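You operate a simulated robot arm through the tools that you are given. There is no shell and no other tool. Be economical: measure what you need, move in short steps, check, and stop when the job is done.

Carry out the task below with a simulated robot arm. There is one attempt and no reset: what you move stays moved.

## Task
Swab the blue lamp's window clean and lay the yellow cover on it.
Fine: wet the green swab in the cleaner tin first; all the salt film comes off; the swab goes back in its pot. What is to be rubbed or washed off counts as gone when no trace of it is left.

The check looks at the end state, three seconds after you hand in, the way a careful person would. Anything else that was tipped, shoved, dropped, spilled or broken makes it a failure. Lids that push on must go on centred and level and be pressed home; caps that screw on are set level and turned clockwise until they are tight.

## Robot
A 5-joint arm with a two-finger parallel gripper, fixed in place. Base frame: the origin is at the foot of the arm, x ahead of it, y to its left, z up; the work surface is at about z = 0. Lengths are in mm, angles in rad, forces in N, time in s.
With the tool pointing down near the work surface it reaches from about 260 to 600 mm from the base axis. Its first joint turns from -1.152 to 1.152 rad. The tool tilts only in the upright plane through the base axis and itself; it spins freely about its own axis. Payload 1.57 kg.
The TCP is the grasp point between the finger pads, 30 mm short of the fingertips. In the tool frame z runs along the fingers and y along their closing line. Largest opening 80 mm; finger width 17, thickness 12; the body of the gripper, 40 by 82 mm, starts 80 mm behind the TCP.
Orientation is that of the tool frame in the base frame, as a unit quaternion [x, y, z, w]. With the fingers straight down and closing along the base's y, the tool's x points along the base's -x, its y along +y and its z along -z.

## Interface
- The arm moves only by the tool nudge_tool. Its argument "increments" is text: rows parted by semicolons, each of 7 numbers parted by spaces: the gripper command, from -1 (shut) to 1 (fully open), values between in proportion, then the shift along the base's x, y, z in mm, then the turn, a rotation vector about the base's x, y, z in rad. In form: grip x y z ax ay az; .... A call has 1 to 20 rows; each row shifts and turns the commanded pose from where the row before left it. Rows are played at 5 a second. More than 50 mm and 0.15 rad between two rows, or a gripper value outside its range, and nothing of the call is played. Where a pose cannot be reached the arm comes as near as it can. A force on the tool above 40 N (or 10 N above the force at the start of the call, whichever is more), or a blocked arm, ends the call early, and 0.2 s more pass. The fingers move at their own pace (about 153 mm/s each) and stop on an object; they squeeze with about 39 N. The grip force told is the motor's: it shows also when the fingers shut on nothing. Time passes only in rows, and 0.2 s behind the last, so rows that do not move let the fingers close. It gives the time, the measured TCP pose, the force on the tool (base axes), the opening and the grip force at its end, in the units of the frame above (readings bear some noise), with the torque about the TCP (base axes, N m) and any sound that the robot's microphone picked up, and new pictures: "pictures" is both (left out), scene, wrist or none.
- Cameras (640 x 400 px; columns grow to the right, rows downward): "scene" is fixed at [37.1, 387.3, 536.9]; the picture's right is [-0.79, -0.62, 0.00], its down [-0.28, 0.36, -0.89] and it looks along [0.55, -0.70, -0.45] (base axes); focal length 266 px, centre (320, 200). "wrist" rides on the gripper at [72, -7, -122] in the tool frame; the picture's right is [0.09, 1.00, 0.00], its down [-0.84, 0.08, -0.54] and it looks along [-0.54, 0.05, 0.84] (tool axes); focal length 238 px, centre (320, 200). There is no depth. A picture from a camera that has moved, and an enlarged one, comes with that camera's place and axes in the base frame and with its lens.
- zoom(camera, box): a new picture of the part [left, top, right, bottom] of that camera's present view, enlarged. No time passes.
- sign_off(): hands the job in; it is judged then, once.

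Go step by step. Nothing tells you positions but the pictures and the camera data: compare them with the known pose of the tool, close in by small moves and look again before you grip or let go. The budget is 120 turns and 200 pictures, counting those below and the enlarged ones. Unless the task says otherwise, let go and move clear before handing in, and close with one line.

The tools are called as a command line: name --argument value ..., lists and objects as JSON in quotes. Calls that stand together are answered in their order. nudge_tool: Moves the arm, as the interface text tells. Its arguments: {"type":"object","properties":{"increments":{"type":"string"},"pictures":{"type":"string","enum":["both","scene","wrist","none"]}},"required":["increments"]} The other tools are called the same way: zoom (camera, box) takes an enlarged picture of a part of a camera's view; sign_off () hands the job in.

At the start:

```text
clock: 0.0
tcp_pos: [341.9, 73.1, 421.2]
ee_rot: [0.0, 1.0, 0.001, 0.0]
force: [-0.1, 0.6, -0.8]
ft_torque: [0.01, 0.02, 0.03]
grip_width: 80.1
gripper_force: 0.1
```

scene: 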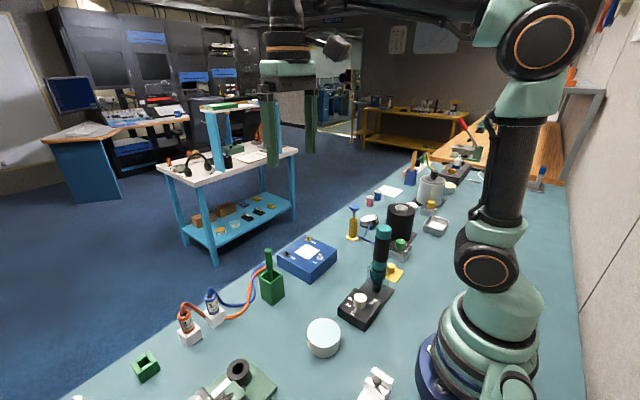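
wrist: 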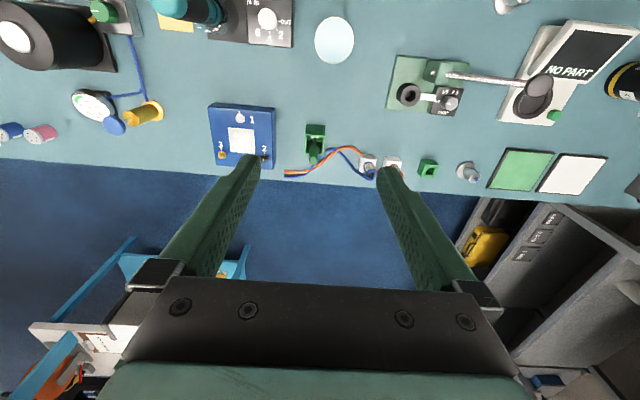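

I see a bench with many objects; a blue box with a pale window (perhaps the lamp), a green swab in a green pot, and others. I'll zoom in to identify them.

zoom --camera "scene" --box '[240, 220, 400, 320]'

zoom --camera "scene" --box '[330, 150, 490, 250]'

zoom --camera "scene" --box '[110, 270, 400, 400]'

zoom --camera "wrist" --box '[0, 0, 320, 200]'

zoom --camera "wrist" --box '[320, 0, 640, 200]'

```text
4.00 times, centred on (320, 270) of scene
camera zoom: at [37.1, 387.3, 536.9], right [-0.79, -0.62, 0.0], down [-0.28, 0.36, -0.89], along [0.55, -0.7, -0.45], focal length 1063 px, centre (320, -80)
```

zoom: 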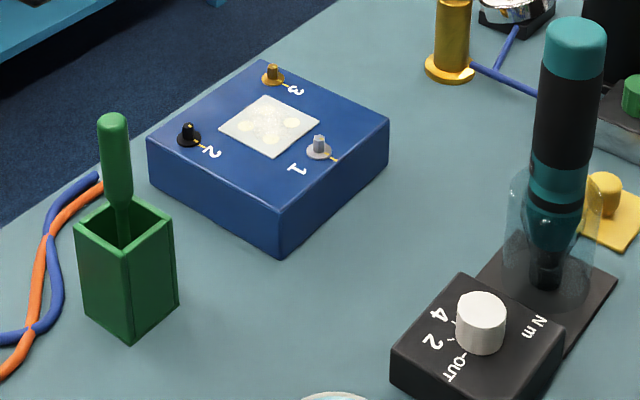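

```text
4.00 times, centred on (410, 200) of scene
camera zoom: at [37.1, 387.3, 536.9], right [-0.79, -0.62, 0.0], down [-0.28, 0.36, -0.89], along [0.55, -0.7, -0.45], focal length 1063 px, centre (-40, 200)
```

zoom: 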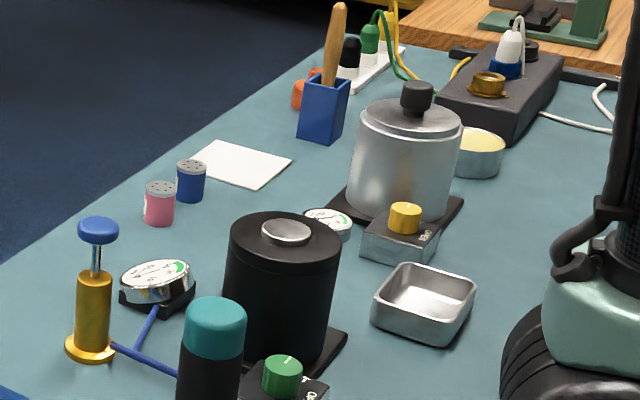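

```text
2.21 times, centred on (255, 335) of scene
camera zoom: at [37.1, 387.3, 536.9], right [-0.79, -0.62, 0.0], down [-0.28, 0.36, -0.89], along [0.55, -0.7, -0.45], focal length 587 px, centre (463, -98)
```

zoom: 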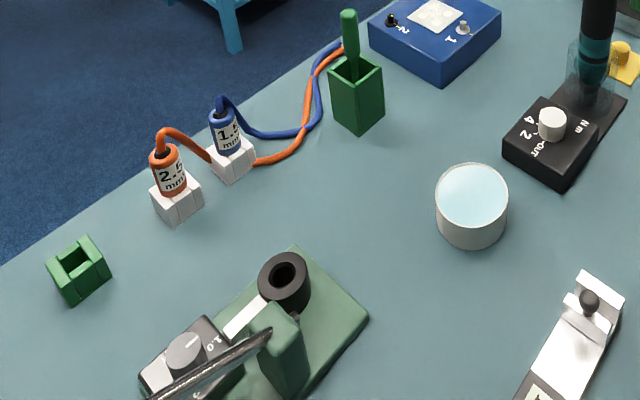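

```text
2.00 times, centred on (160, 100) of wrist
camera zoom: at [269.7, 65.1, 543.1], right [-0.09, 1.0, 0.0], down [0.84, 0.08, 0.54], along [0.54, 0.05, -0.84], focal length 477 px, centre (640, 400)
```

zoom: 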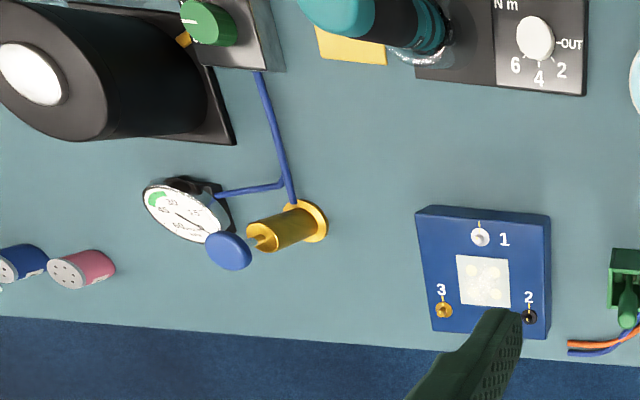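

```text
2.00 times, centred on (480, 100) of wrist
camera zoom: at [269.7, 65.1, 543.1], right [-0.09, 1.0, 0.0], down [0.84, 0.08, 0.54], along [0.54, 0.05, -0.84], focal length 477 px, centre (0, 400)
```

zoom: 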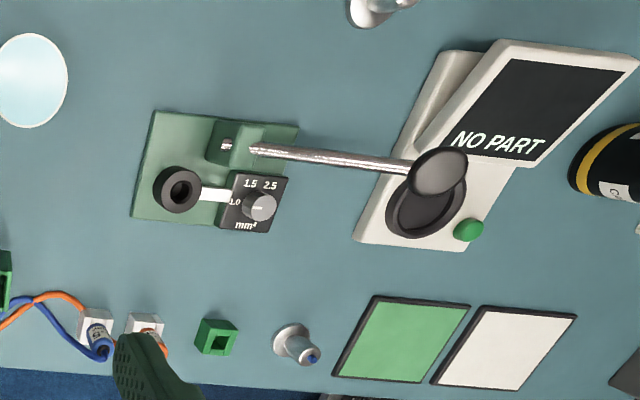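

The lamp is the blue box (window near (457,-91)), the swab stands in the green pot near (437,65), the pale-blue tin lies near (257,93) and the yellow cover near (245,-200). I move lower to look at the pot.

nudge_tool --increments "1 5 -3 -40 0 0 0;1 5 -3 -40 0 0 0;1 5 -3 -40 0 0 0;1 5 -3 -40 0 0 0"

zoom --camera "wrist" --box '[240, 80, 400, 180]'

zoom --camera "scene" --box '[240, 240, 304, 310]'

```text
clock: 1.0
tcp_pos: [361.5, 56.7, 259.7]
ee_rot: [0.0, 1.0, 0.0, 0.0]
force: [0.7, -0.6, -0.3]
ft_torque: [0.04, -0.02, 0.0]
grip_width: 79.7
gripper_force: 0.1
camera wrist: at [290.2, 49.7, 380.8], right [-0.09, 1.0, 0.0], down [0.84, 0.08, 0.54], along [0.54, 0.05, -0.84], focal length 238 px, centre (320, 200)
```

scene: 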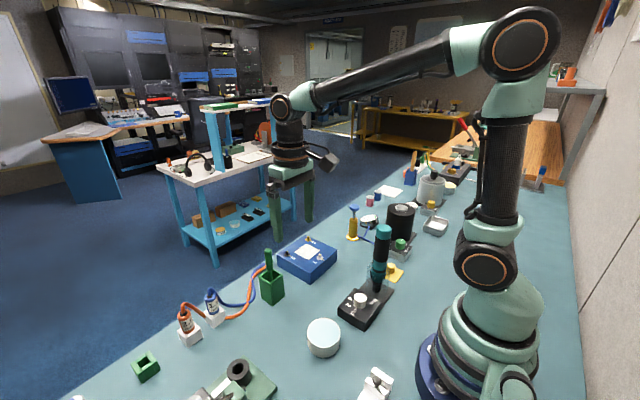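
wrist: 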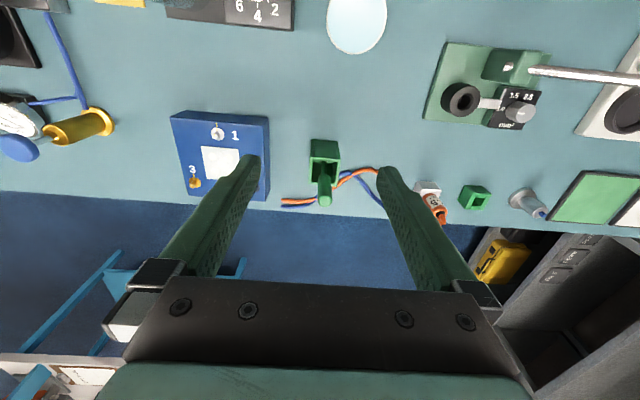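

```text
4.00 times, centred on (320, 130) of wrist
camera zoom: at [290.2, 49.7, 380.8], right [-0.09, 1.0, 0.0], down [0.84, 0.08, 0.54], along [0.54, 0.05, -0.84], focal length 953 px, centre (320, 480)
```

zoom: 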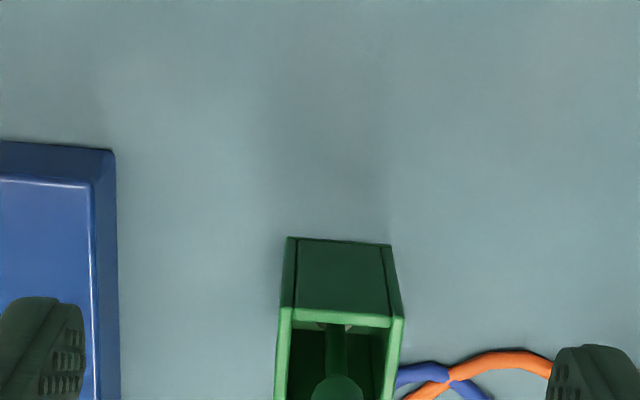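

```text
5.71 times, centred on (272, 275) of scene
camera zoom: at [37.1, 387.3, 536.9], right [-0.79, -0.62, 0.0], down [-0.28, 0.36, -0.89], along [0.55, -0.7, -0.45], focal length 1519 px, centre (594, -229)
```

zoom: 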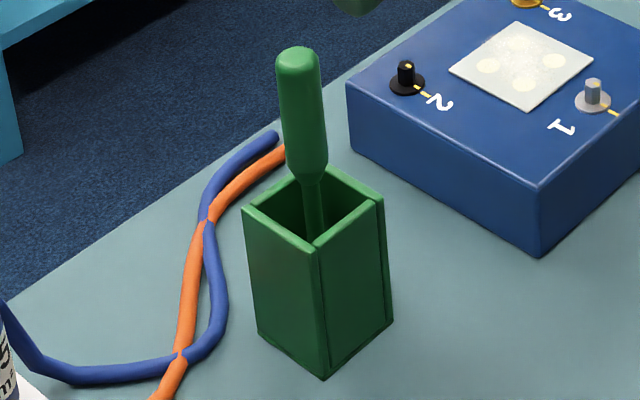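

The pot is about 41 mm square and 74 high, and the swab handle is upright near (443,70) from z≈86 to 148. I move above it with tips clear and look.

nudge_tool --increments "0.3 27 4.5 -10 0 0 0;0.3 27 4.5 -10 0 0 0;0.3 27 4.5 -20 0 0 0;0.3 0 0 0 0 0 0"

zoom --camera "scene" --box '[220, 180, 340, 310]'

zoom --camera "wrist" --box '[220, 80, 420, 220]'

```text
clock: 2.0
tcp_pos: [444.3, 72.1, 220.8]
ee_rot: [0.0, 1.0, -0.001, -0.001]
force: [0.4, 0.3, -0.5]
ft_torque: [-0.03, 0.0, 0.01]
grip_width: 52.3
gripper_force: 0.1
camera wrist: at [371.8, 65.2, 342.1], right [-0.09, 1.0, 0.0], down [0.84, 0.08, 0.54], along [0.54, 0.05, -0.84], focal length 238 px, centre (320, 200)
```

scene: 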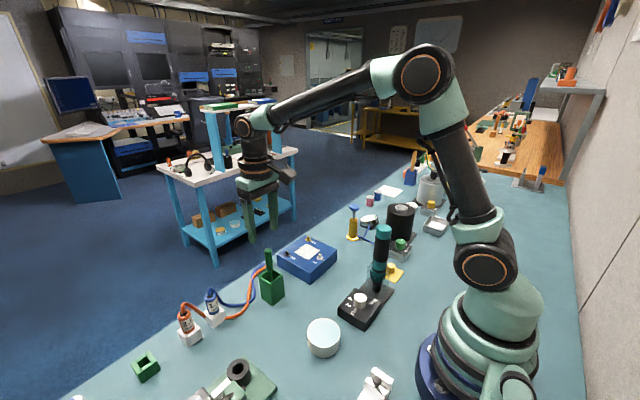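
wrist: 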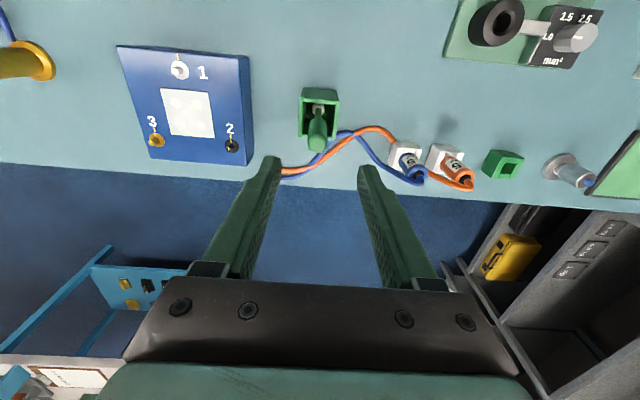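

```text
3.08 times, centred on (280, 245) of scene
camera zoom: at [37.1, 387.3, 536.9], right [-0.79, -0.62, 0.0], down [-0.28, 0.36, -0.89], along [0.55, -0.7, -0.45], focal length 818 px, centre (443, 62)
```

zoom: 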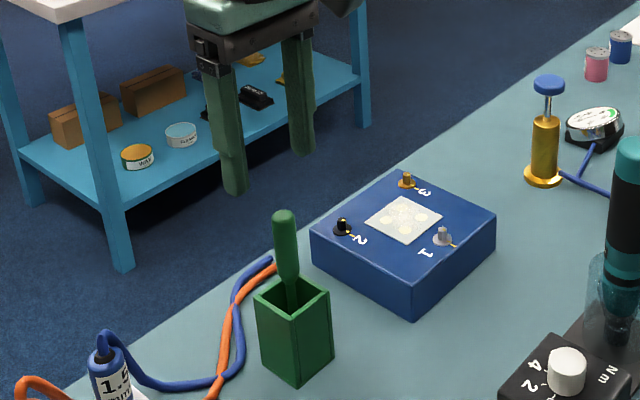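

```text
2.86 times, centred on (320, 150) of wrist
camera zoom: at [371.8, 65.2, 342.1], right [-0.09, 1.0, 0.0], down [0.84, 0.08, 0.54], along [0.54, 0.05, -0.84], focal length 681 px, centre (320, 343)
```

zoom: 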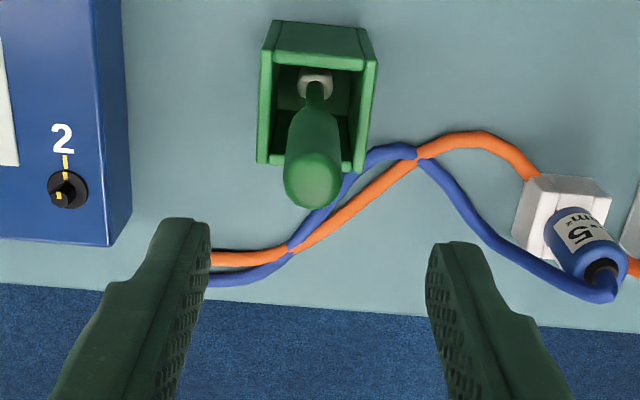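

Estimates agree: handle at (442.5,69.5). I descend to z≈118 around the handle, and check before closing.

nudge_tool --increments "0.3 -1 -2 -34 0 0 0;0.3 -0.5 0 -34 0 0 0;0.3 0 0 -34 0 0 0;0.3 0 0 0 0 0 0"

zoom --camera "scene" --box '[220, 200, 340, 310]'

zoom --camera "wrist" --box '[220, 80, 420, 220]'

```text
clock: 3.0
tcp_pos: [441.3, 73.3, 119.8]
ee_rot: [0.0, 1.0, 0.0, 0.0]
force: [0.1, 0.6, -0.6]
ft_torque: [0.0, -0.02, 0.0]
grip_width: 52.0
gripper_force: 0.0
camera wrist: at [369.7, 66.4, 240.5], right [-0.09, 1.0, 0.0], down [0.84, 0.08, 0.54], along [0.54, 0.05, -0.84], focal length 238 px, centre (320, 200)
```

scene: 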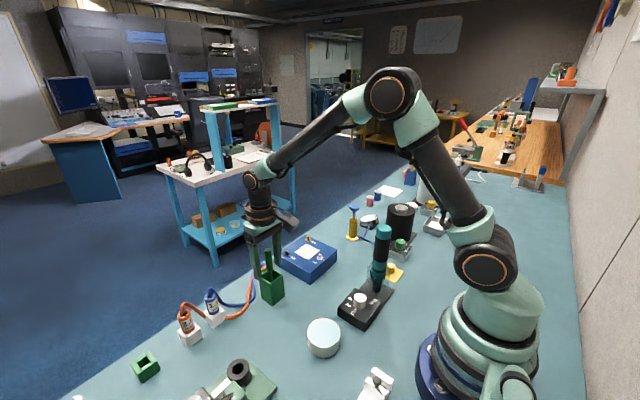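
wrist: 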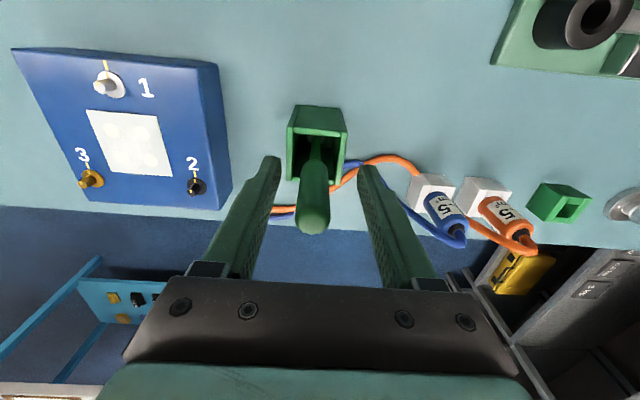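

```text
3.64 times, centred on (280, 255) of scene
camera zoom: at [37.1, 387.3, 536.9], right [-0.79, -0.62, 0.0], down [-0.28, 0.36, -0.89], along [0.55, -0.7, -0.45], focal length 967 px, centre (466, 0)
```

zoom: 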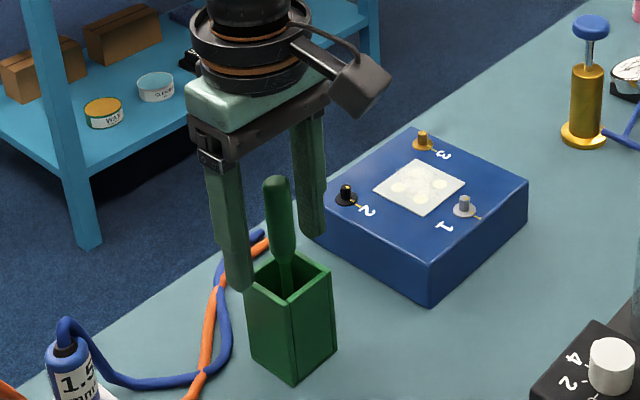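

```text
2.86 times, centred on (320, 150) of wrist
camera zoom: at [369.7, 66.4, 240.5], right [-0.09, 1.0, 0.0], down [0.84, 0.08, 0.54], along [0.54, 0.05, -0.84], focal length 681 px, centre (320, 343)
```

zoom: 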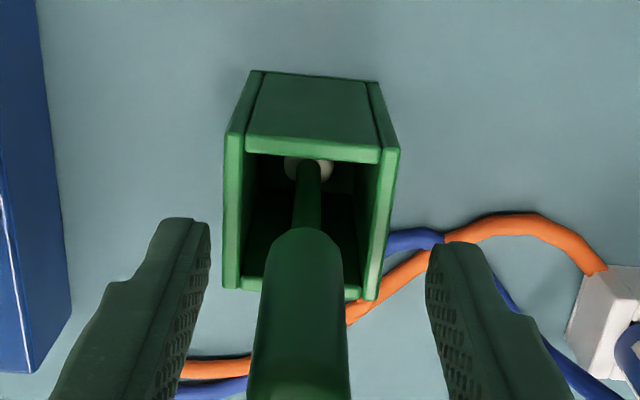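

The handle is about 3 mm toward -y of the finger centre. I'll correct, close the grip, and read the labels on the shelf tins too.

nudge_tool --increments "0.3 2 -3 0 0 0 0;0.3 0 0 0 0 0 0;-0.2 0 0 0 0 0 0;-1 0 0 0 0 0 0;-1 0 0 0 0 0 0;-1 0 0 0 0 0 0"

zoom --camera "scene" --box '[190, 190, 310, 265]'

zoom --camera "scene" --box '[280, 300, 370, 370]'

zoom --camera "scene" --box '[370, 160, 470, 290]'

```text
clock: 4.4
tcp_pos: [444.1, 70.7, 120.2]
ee_rot: [-0.001, 1.0, 0.0, -0.001]
force: [-0.6, 0.6, -0.7]
ft_torque: [0.0, -0.02, -0.02]
grip_width: 15.9
gripper_force: 31.0
camera wrist: at [371.7, 62.6, 240.4], right [-0.09, 1.0, 0.0], down [0.84, 0.08, 0.54], along [0.54, 0.05, -0.84], focal length 238 px, centre (320, 200)
```

scene: 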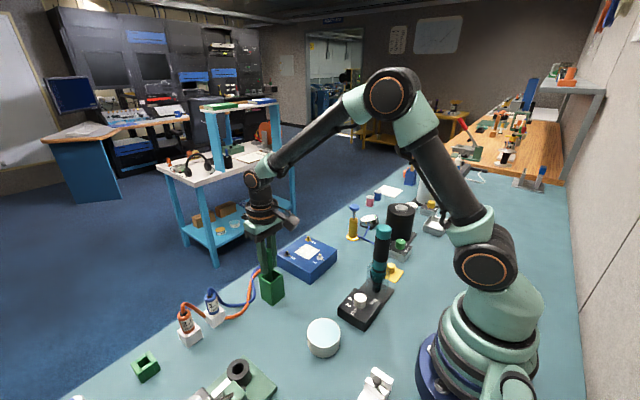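
wrist: 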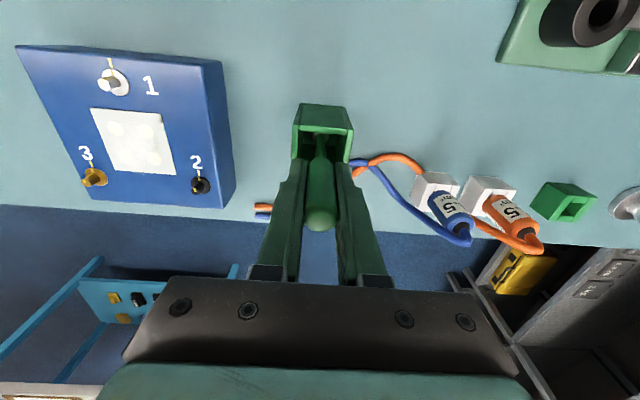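

```text
5.33 times, centred on (250, 228) of scene
camera zoom: at [37.1, 387.3, 536.9], right [-0.79, -0.62, 0.0], down [-0.28, 0.36, -0.89], along [0.55, -0.7, -0.45], focal length 1418 px, centre (693, 53)
```

zoom: 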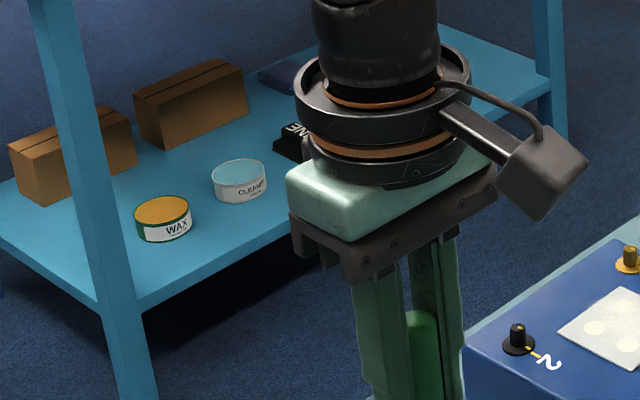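

```text
5.71 times, centred on (325, 335) of scene
camera zoom: at [37.1, 387.3, 536.9], right [-0.79, -0.62, 0.0], down [-0.28, 0.36, -0.89], along [0.55, -0.7, -0.45], focal length 1519 px, centre (291, -571)
```

zoom: 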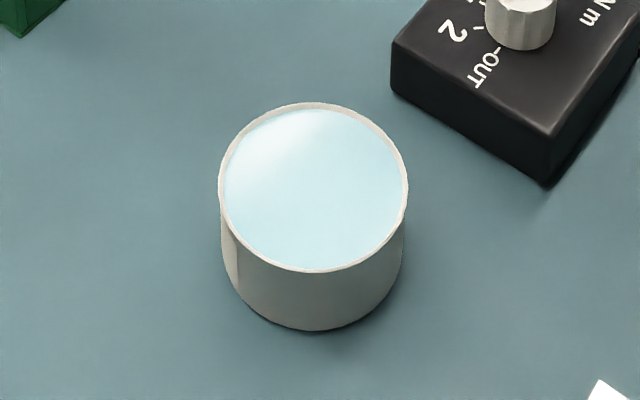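

```text
3.08 times, centred on (420, 225) of scene
camera zoom: at [37.1, 387.3, 536.9], right [-0.79, -0.62, 0.0], down [-0.28, 0.36, -0.89], along [0.55, -0.7, -0.45], focal length 818 px, centre (12, 123)
```

zoom: 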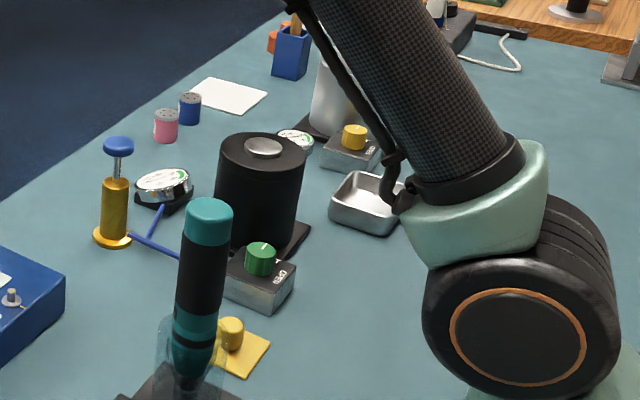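

Gripped (16 mm). The tin with pale-blue fill matches the CLEANER tin on the shelf. I lift the swab straight up and look.

nudge_tool --increments "-1 0 0 20 0 0 0;-1 0 0 30 0 0 0;-1 0 0 30 0 0 0;-1 0 0 20 0 0 0;-1 0 0 0 0 0 0"

zoom --camera "scene" --box '[220, 180, 340, 310]'

zoom --camera "wrist" --box '[220, 80, 420, 220]'

```text
clock: 5.6
tcp_pos: [442.5, 70.6, 219.3]
ee_rot: [0.0, 1.0, -0.001, 0.0]
force: [-0.5, 0.1, 0.1]
ft_torque: [0.0, -0.04, -0.03]
grip_width: 15.9
gripper_force: 31.5
camera wrist: at [371.3, 64.0, 340.4], right [-0.09, 1.0, 0.0], down [0.84, 0.08, 0.54], along [0.54, 0.05, -0.84], focal length 238 px, centre (320, 200)
```

scene: 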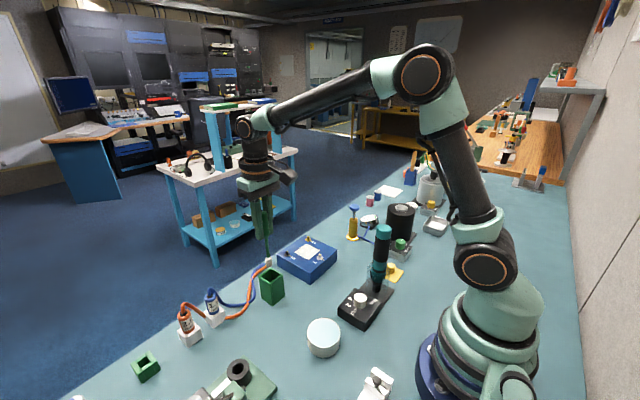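
wrist: 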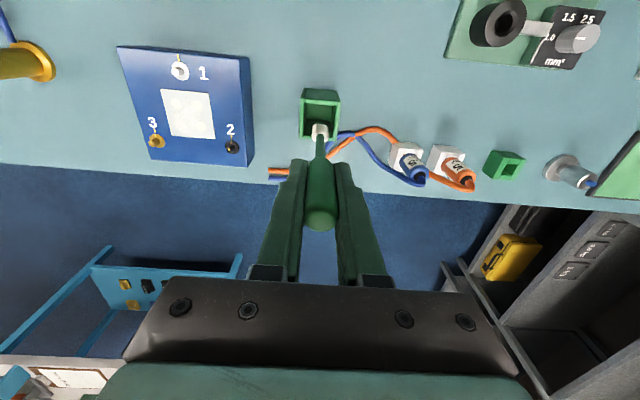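

```text
3.08 times, centred on (280, 245) of scene
camera zoom: at [37.1, 387.3, 536.9], right [-0.79, -0.62, 0.0], down [-0.28, 0.36, -0.89], along [0.55, -0.7, -0.45], focal length 818 px, centre (443, 62)
```

zoom: 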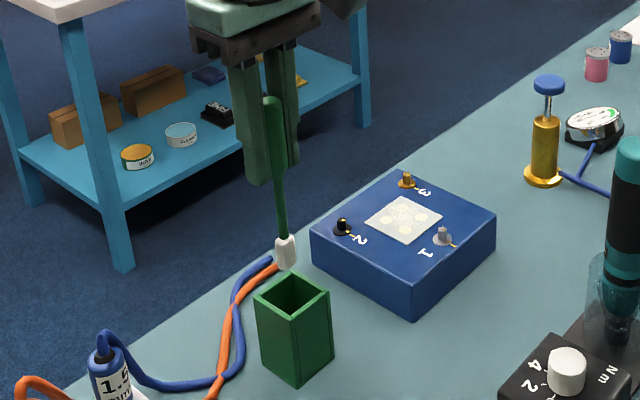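

```text
2.86 times, centred on (320, 150) of wrist
camera zoom: at [371.3, 64.0, 340.4], right [-0.09, 1.0, 0.0], down [0.84, 0.08, 0.54], along [0.54, 0.05, -0.84], focal length 681 px, centre (320, 343)
```

zoom: 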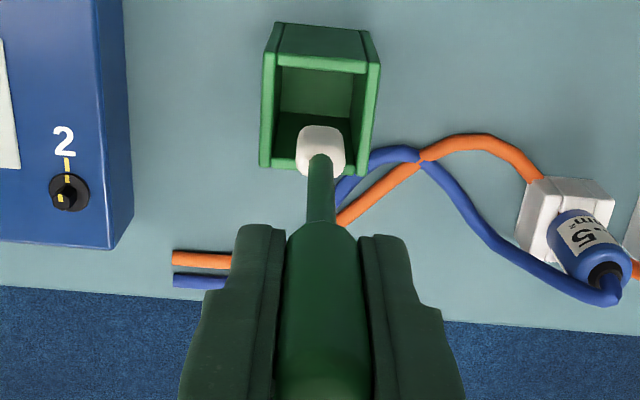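

The swab hangs straight with its tip ~119 mm below the TCP. I move it above the cleaner tin at (259,91).

nudge_tool --increments "-1 -30 4 0 0 0 0;-1 -40 4 0 0 0 0;-1 -40 4 0 0 0 0;-1 -40 4 0 0 0 0;-1 -34 4 0 0 0 0;-1 0 0 0 0 0 0"

zoom --camera "scene" --box '[260, 240, 400, 370]'

zoom --camera "wrist" --box '[220, 80, 420, 220]'

```text
clock: 7.0
tcp_pos: [260.3, 87.7, 219.0]
ee_rot: [0.001, 1.0, 0.001, 0.0]
force: [-1.1, 1.3, 0.0]
ft_torque: [-0.01, 0.0, 0.03]
grip_width: 15.6
gripper_force: 31.3
camera wrist: at [188.4, 80.7, 340.1], right [-0.09, 1.0, 0.0], down [0.84, 0.08, 0.54], along [0.54, 0.05, -0.84], focal length 238 px, centre (320, 200)
```

scene: 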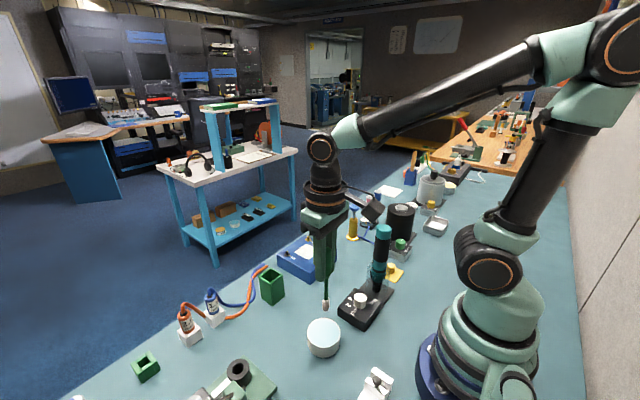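
wrist: 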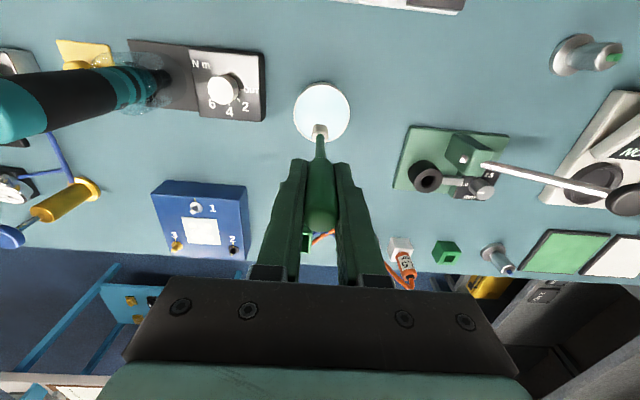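

```text
3.08 times, centred on (330, 305) of scene
camera zoom: at [37.0, 387.3, 536.9], right [-0.79, -0.62, 0.0], down [-0.28, 0.36, -0.89], along [0.55, -0.7, -0.45], focal length 818 px, centre (289, -123)
```

zoom: 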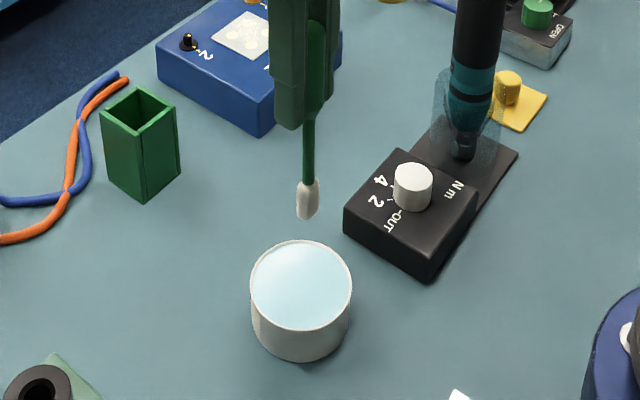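

```text
2.86 times, centred on (320, 150) of wrist
camera zoom: at [188.4, 80.7, 340.1], right [-0.09, 1.0, 0.0], down [0.84, 0.08, 0.54], along [0.54, 0.05, -0.84], focal length 681 px, centre (320, 343)
```

zoom: 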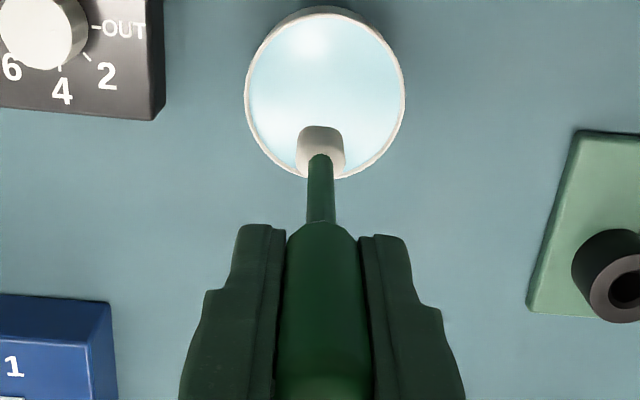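

The tip is well centred over the tin. I dip to tip z≈15, with pauses, then lift.

nudge_tool --increments "-1 -2 1 -30 0 0 0;-1 0 0 -25 0 0 0;-1 0 0 -20 0 0 0;-1 0 0 -8 0 0 0;-1 0 0 0 0 0 0;-1 0 0 0 0 0 0"

zoom --camera "scene" --box '[260, 240, 400, 370]'

```text
clock: 8.4
tcp_pos: [257.2, 91.1, 135.5]
ee_rot: [0.0, 1.0, 0.0, 0.0]
force: [1.2, -1.7, 19.2]
ft_torque: [-0.09, -0.07, 0.0]
grip_width: 16.3
gripper_force: 32.2
camera wrist: at [185.3, 83.6, 255.9], right [-0.09, 1.0, 0.0], down [0.84, 0.08, 0.54], along [0.54, 0.05, -0.84], focal length 238 px, centre (320, 200)
```

scene: 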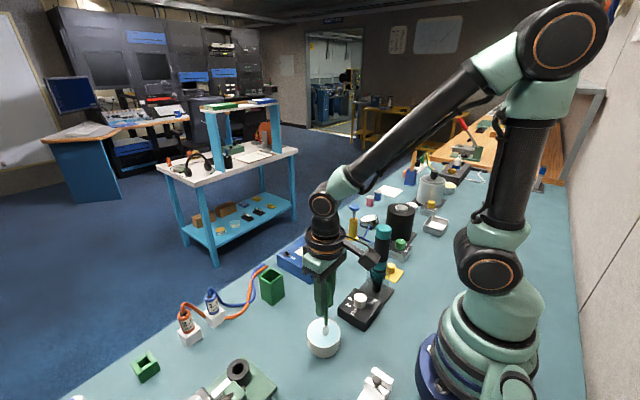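
wrist: 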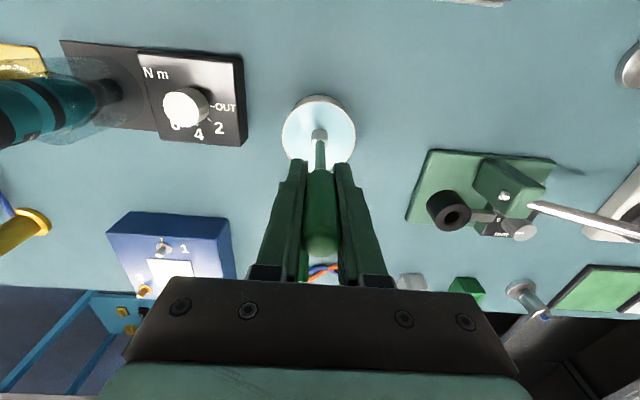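

```text
3.08 times, centred on (330, 305) of scene
camera zoom: at [37.0, 387.3, 536.9], right [-0.79, -0.62, 0.0], down [-0.28, 0.36, -0.89], along [0.55, -0.7, -0.45], focal length 818 px, centre (289, -123)
```

zoom: 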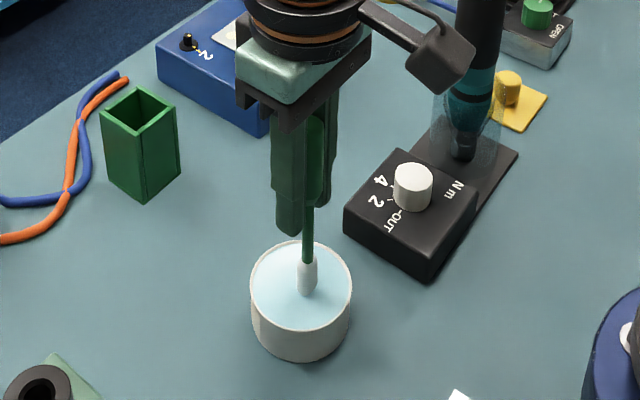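

I feel 19 N upward, so the swab presses on the tin's fill. I lift and check whether it is wet and whether it slipped.

nudge_tool --increments "-1 0 0 3 0 0 0;-1 0 0 20 0 0 0;-1 0 0 30 0 0 0;-1 0 0 30 0 0 0;-1 0 0 0 0 0 0"

zoom --camera "scene" --box '[290, 220, 360, 350]'

zoom --camera "wrist" --box '[270, 80, 370, 150]'

```text
clock: 9.6
tcp_pos: [257.5, 91.8, 219.9]
ee_rot: [0.0, 1.0, 0.0, 0.001]
force: [0.2, 0.1, 0.3]
ft_torque: [0.06, 0.01, 0.0]
grip_width: 16.1
gripper_force: 31.6
camera wrist: at [185.1, 84.3, 340.8], right [-0.09, 1.0, 0.0], down [0.84, 0.08, 0.54], along [0.54, 0.05, -0.84], focal length 238 px, centre (320, 200)
```

scene: 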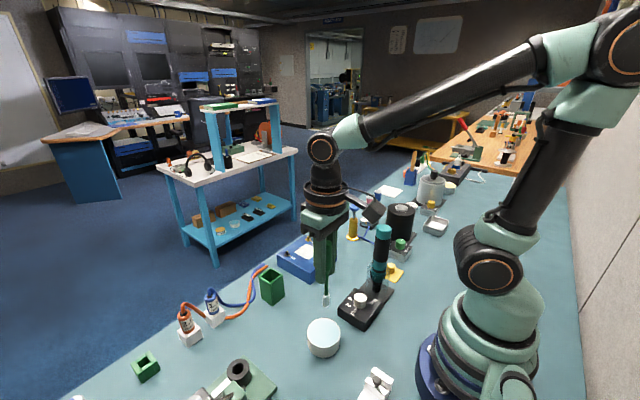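
wrist: 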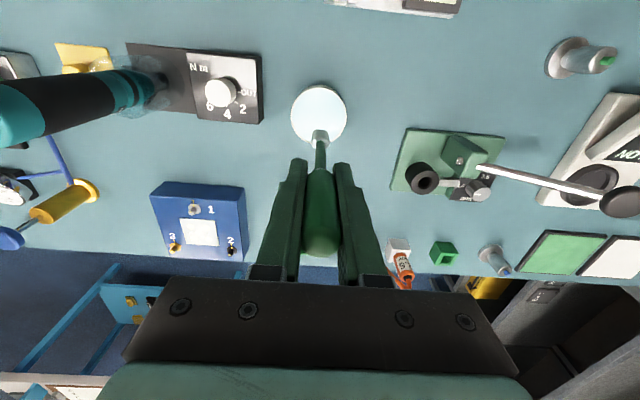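

```text
3.08 times, centred on (325, 285) of scene
camera zoom: at [37.1, 387.3, 536.9], right [-0.79, -0.62, 0.0], down [-0.28, 0.36, -0.89], along [0.55, -0.7, -0.45], focal length 818 px, centre (305, -62)
```

zoom: 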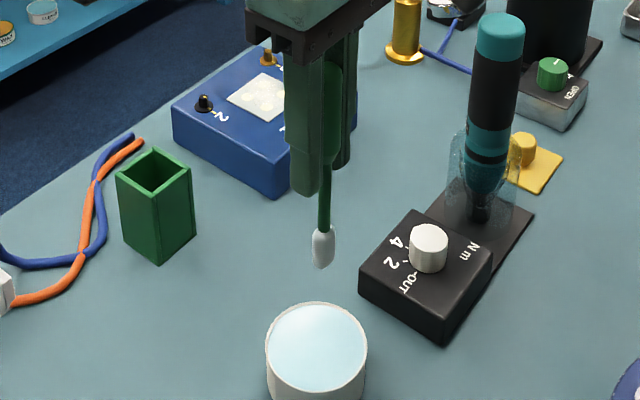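

```text
5.71 times, centred on (320, 115) of wrist
camera zoom: at [185.1, 84.3, 340.8], right [-0.09, 1.0, 0.0], down [0.84, 0.08, 0.54], along [0.54, 0.05, -0.84], focal length 1362 px, centre (320, 686)
```

zoom: 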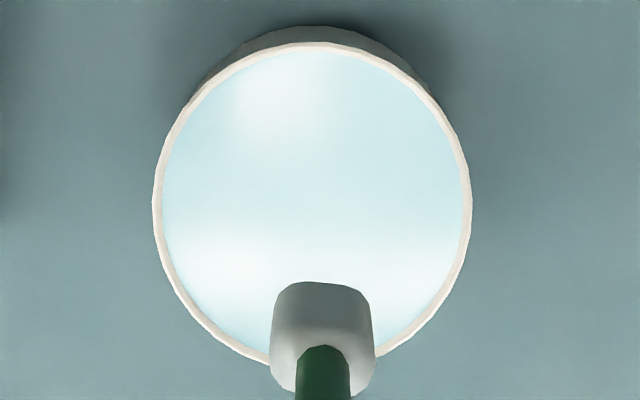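

The bud is now glossy bluish (wet) and the swab slid up ~13 mm in the grip, so its tip is ~107 mm below the TCP. I move above the lamp window.

nudge_tool --increments "-1 30 -25 0 0 0 0;-1 33 -30 0 0 0 0;-1 33 -30 0 0 0 0;-1 33 -30 0 0 0 0;-1 33 -30 0 0 0 0;-1 33 -30 0 0 0 0;-1 0 -5 0 0 0 0;-1 0 0 0 0 0 0"

zoom --camera "wrist" --box '[220, 70, 420, 195]'

zoom --camera "scene" --box '[260, 210, 360, 290]'

```text
clock: 11.4
tcp_pos: [450.9, -90.1, 222.1]
ee_rot: [0.0, 1.0, 0.0, 0.0]
force: [-0.4, 1.1, 0.1]
ft_torque: [-0.03, -0.02, -0.01]
grip_width: 16.0
gripper_force: 31.7
camera wrist: at [380.5, -97.9, 342.8], right [-0.09, 1.0, 0.0], down [0.84, 0.08, 0.54], along [0.54, 0.05, -0.84], focal length 238 px, centre (320, 200)
```

scene: 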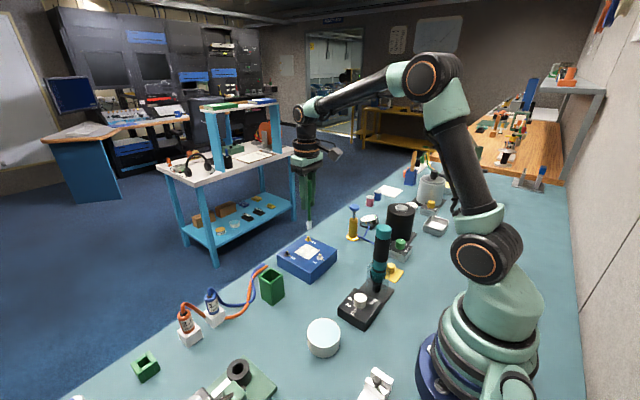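
wrist: 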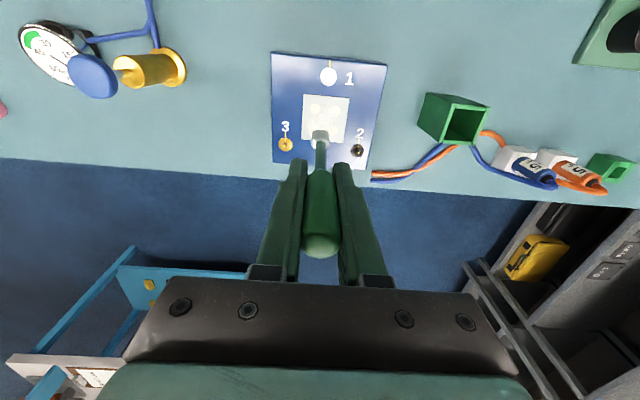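

```text
3.20 times, centred on (320, 132) of wrist
camera zoom: at [380.5, -97.9, 342.8], right [-0.09, 1.0, 0.0], down [0.84, 0.08, 0.54], along [0.54, 0.05, -0.84], focal length 763 px, centre (320, 416)
```

zoom: 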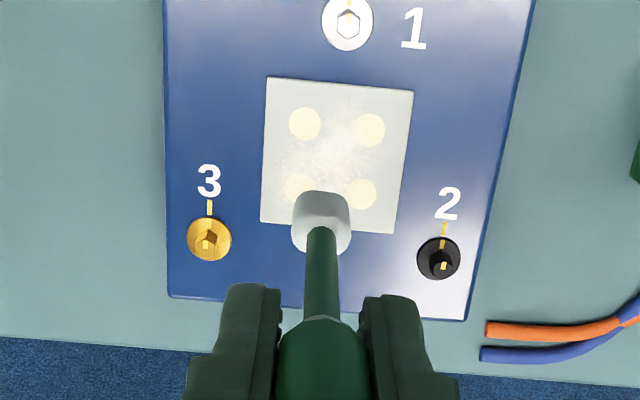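

```text
5.00 times, centred on (310, 250) of scene
camera zoom: at [37.1, 387.3, 536.9], right [-0.79, -0.62, 0.0], down [-0.28, 0.36, -0.89], along [0.55, -0.7, -0.45], focal length 1329 px, centre (370, -50)
```

zoom: 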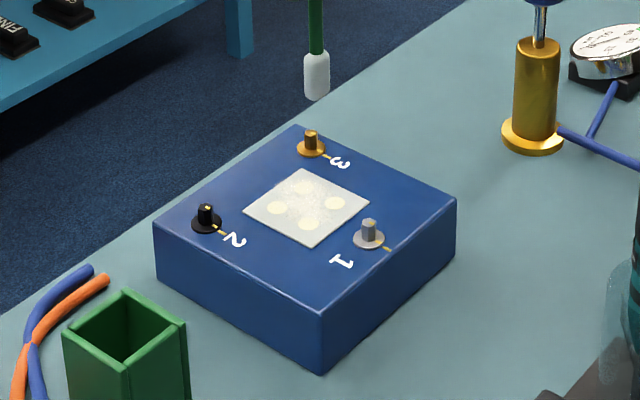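

The window spans about x 428–482, y -113…-59 at z≈45, with three pegs clear of it. I go to its near corner and descend gently to find contact.

nudge_tool --increments "-1 -9 -9 -20 0 0 0;-1 -9 -9 -25 0 0 0;-1 0 0 -12 0 0 0;-1 0 0 -5 0 0 0;-1 0 0 0 0 0 0"

zoom --camera "wrist" --box '[220, 70, 420, 195]'

zoom --camera "scene" --box '[260, 210, 360, 290]'

```text
clock: 12.6
tcp_pos: [434.6, -105.2, 158.2]
ee_rot: [0.001, 1.0, 0.001, 0.0]
force: [0.7, -0.2, 0.4]
ft_torque: [-0.01, 0.0, 0.01]
grip_width: 16.3
gripper_force: 31.2
camera wrist: at [362.7, -112.9, 279.4], right [-0.09, 1.0, 0.0], down [0.84, 0.08, 0.54], along [0.54, 0.05, -0.84], focal length 238 px, centre (320, 200)
```

scene: 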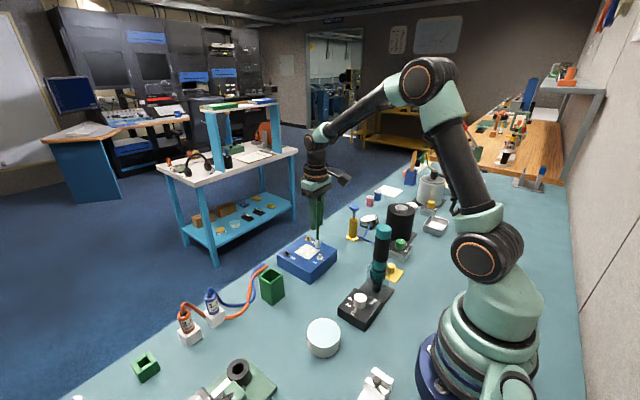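
wrist: 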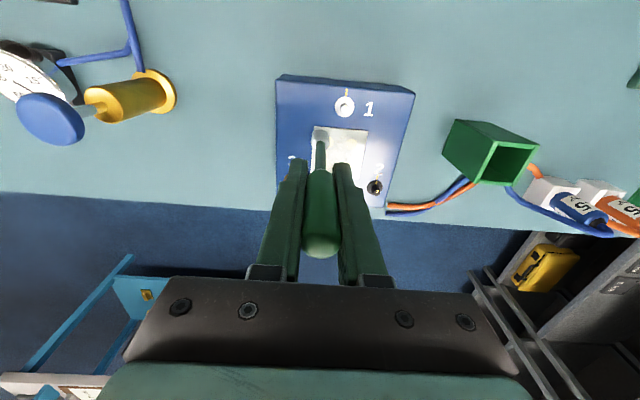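

```text
3.20 times, centred on (320, 132) of wrist
camera zoom: at [362.7, -112.9, 279.4], right [-0.09, 1.0, 0.0], down [0.84, 0.08, 0.54], along [0.54, 0.05, -0.84], focal length 763 px, centre (320, 416)
```

zoom: 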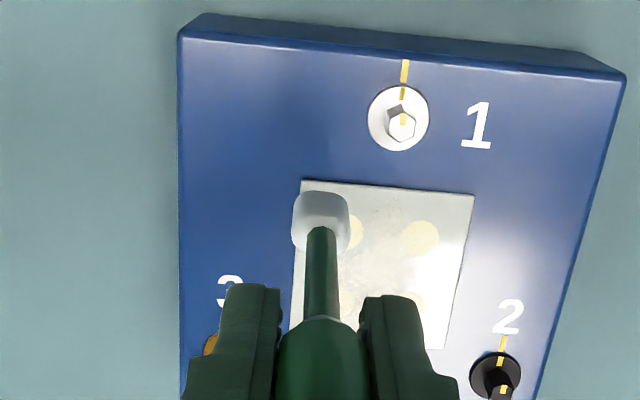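

```text
5.00 times, centred on (310, 250) of scene
camera zoom: at [37.1, 387.3, 536.9], right [-0.79, -0.62, 0.0], down [-0.28, 0.36, -0.89], along [0.55, -0.7, -0.45], focal length 1329 px, centre (370, -50)
```

zoom: 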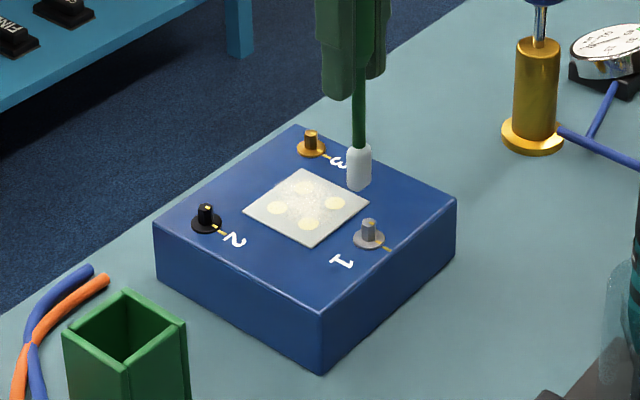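

The tip is just above the corner. I lower in small steps watching force.

nudge_tool --increments "-1 0 0 -2 0 0 0;-1 0 0 -2 0 0 0;-1 0 0 0 0 0 0" --pictures "none"

```text
clock: 13.4
tcp_pos: [434.5, -106.7, 155.4]
ee_rot: [0.0, 1.0, 0.0, -0.001]
force: [0.0, 0.0, 0.3]
ft_torque: [-0.05, 0.03, 0.02]
grip_width: 16.2
gripper_force: 31.6
```

nudge_tool --increments "-1 0 0 -2 0 0 0;-1 0 0 -2 0 0 0;-1 0 0 0 0 0 0" --pictures "none"

```text
clock: 14.2
tcp_pos: [436.1, -106.0, 149.9]
ee_rot: [0.0, 1.0, -0.001, 0.0]
force: [-0.7, 0.1, -0.5]
ft_torque: [0.0, -0.03, -0.03]
grip_width: 16.2
gripper_force: 31.3
```

No contact yet; I go on in small steps.

nudge_tool --increments "-1 0 0 -1.5 0 0 0;-1 0 0 -1.5 0 0 0;-1 0 0 0 0 0 0" --pictures "none"

```text
clock: 15.0
tcp_pos: [432.8, -108.1, 145.4]
ee_rot: [0.0, 1.0, 0.0, -0.001]
force: [-0.9, 0.1, 0.6]
ft_torque: [0.03, 0.03, 0.01]
grip_width: 15.9
gripper_force: 31.7
```

nudge_tool --increments "-1 0 0 -1.5 0 0 0;-1 0 0 -1.5 0 0 0;-1 0 0 0 0 0 0" --pictures "none"

zoom --camera "wrist" --box '[220, 70, 420, 195]'

zoom --camera "scene" --box '[260, 210, 360, 290]'

```text
clock: 15.8
tcp_pos: [435.9, -107.2, 145.9]
ee_rot: [0.0, 1.0, 0.001, 0.001]
force: [-4.5, 0.1, 18.5]
ft_torque: [0.05, 0.53, 0.01]
grip_width: 16.1
gripper_force: 31.5
```

```text
3.20 times, centred on (320, 132) of wrist
camera zoom: at [363.4, -114.5, 266.3], right [-0.09, 1.0, 0.0], down [0.84, 0.08, 0.54], along [0.54, 0.05, -0.84], focal length 763 px, centre (320, 416)
```

zoom: 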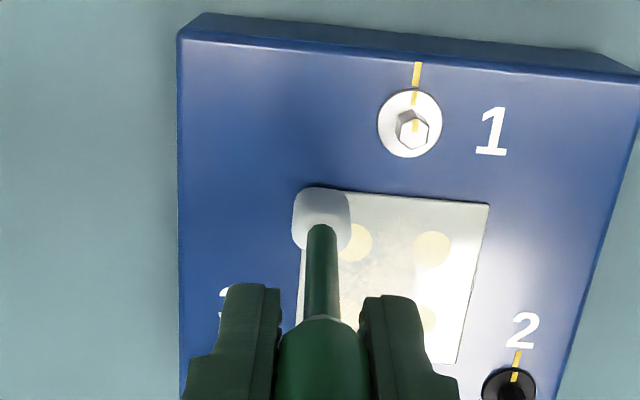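

```text
5.00 times, centred on (310, 250) of scene
camera zoom: at [37.0, 387.4, 536.9], right [-0.79, -0.62, 0.0], down [-0.28, 0.36, -0.89], along [0.55, -0.7, -0.45], focal length 1329 px, centre (370, -50)
```

zoom: 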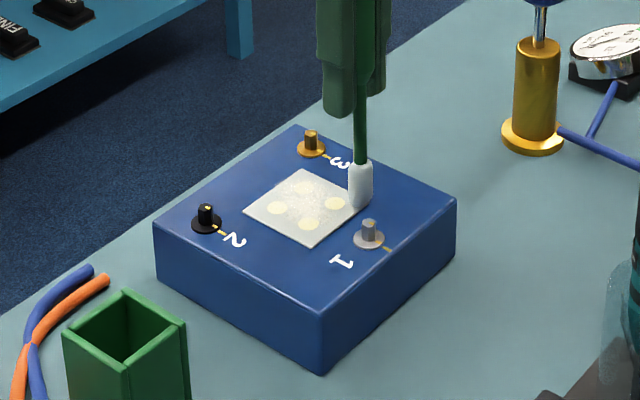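

Contact at TCP z≈146. I ease off 1 mm and make the first stroke along +x.

nudge_tool --increments "-1 0 0 1 0 0 0;-1 7.5 0 0 0 0 0;-1 7.5 0 0 0 0 0;-1 7.5 0 0 0 0 0;-1 7.5 0 0 0 0 0;-1 7.5 0 0 0 0 0;-1 6.5 0 0 0 0 0;-1 0 0 0 0 0 0"

zoom --camera "scene" --box '[280, 225, 340, 275]'

zoom --camera "wrist" --box '[260, 60, 420, 170]'

```text
clock: 17.6
tcp_pos: [478.8, -107.2, 144.6]
ee_rot: [0.001, 1.0, 0.001, 0.0]
force: [-2.6, -2.0, 9.5]
ft_torque: [-0.05, 0.38, 0.0]
grip_width: 15.8
gripper_force: 31.6
camera wrist: at [406.9, -114.7, 265.5], right [-0.09, 1.0, 0.0], down [0.84, 0.08, 0.54], along [0.54, 0.05, -0.84], focal length 238 px, centre (320, 200)
```

scene: 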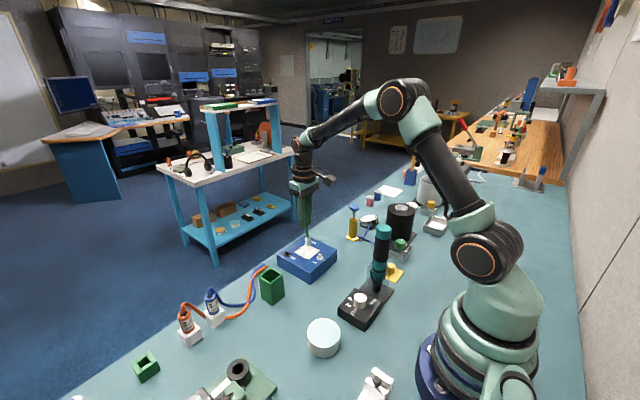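
wrist: 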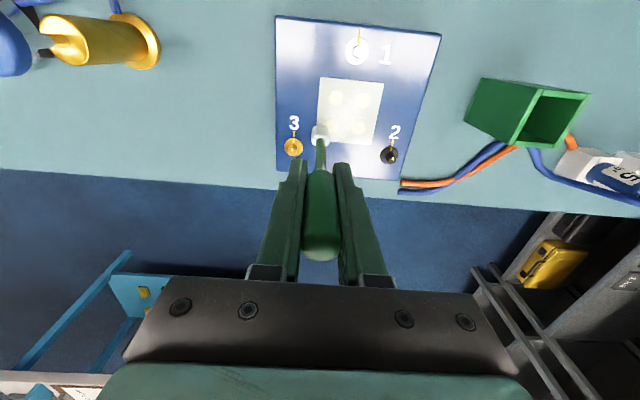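

```text
8.00 times, centred on (310, 250) of scene
camera zoom: at [37.0, 387.3, 536.9], right [-0.79, -0.62, 0.0], down [-0.28, 0.36, -0.89], along [0.55, -0.7, -0.45], focal length 2127 px, centre (400, -200)
```

zoom: 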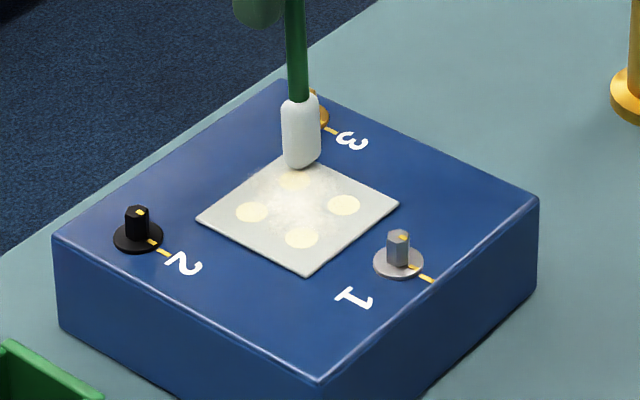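

```text
3.64 times, centred on (340, 115) of wrist
camera zoom: at [406.9, -114.7, 265.5], right [-0.09, 1.0, 0.0], down [0.84, 0.08, 0.54], along [0.54, 0.05, -0.84], focal length 867 px, centre (247, 509)
```

zoom: 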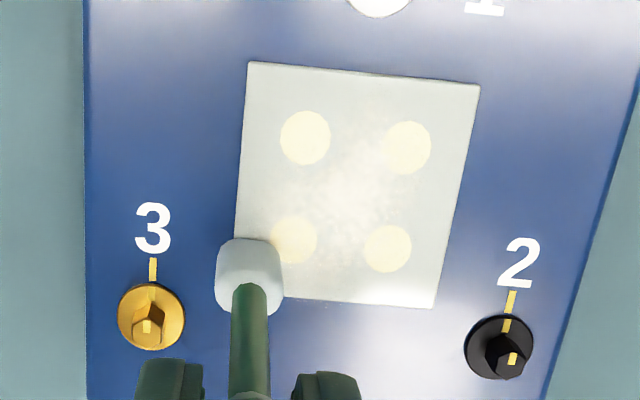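

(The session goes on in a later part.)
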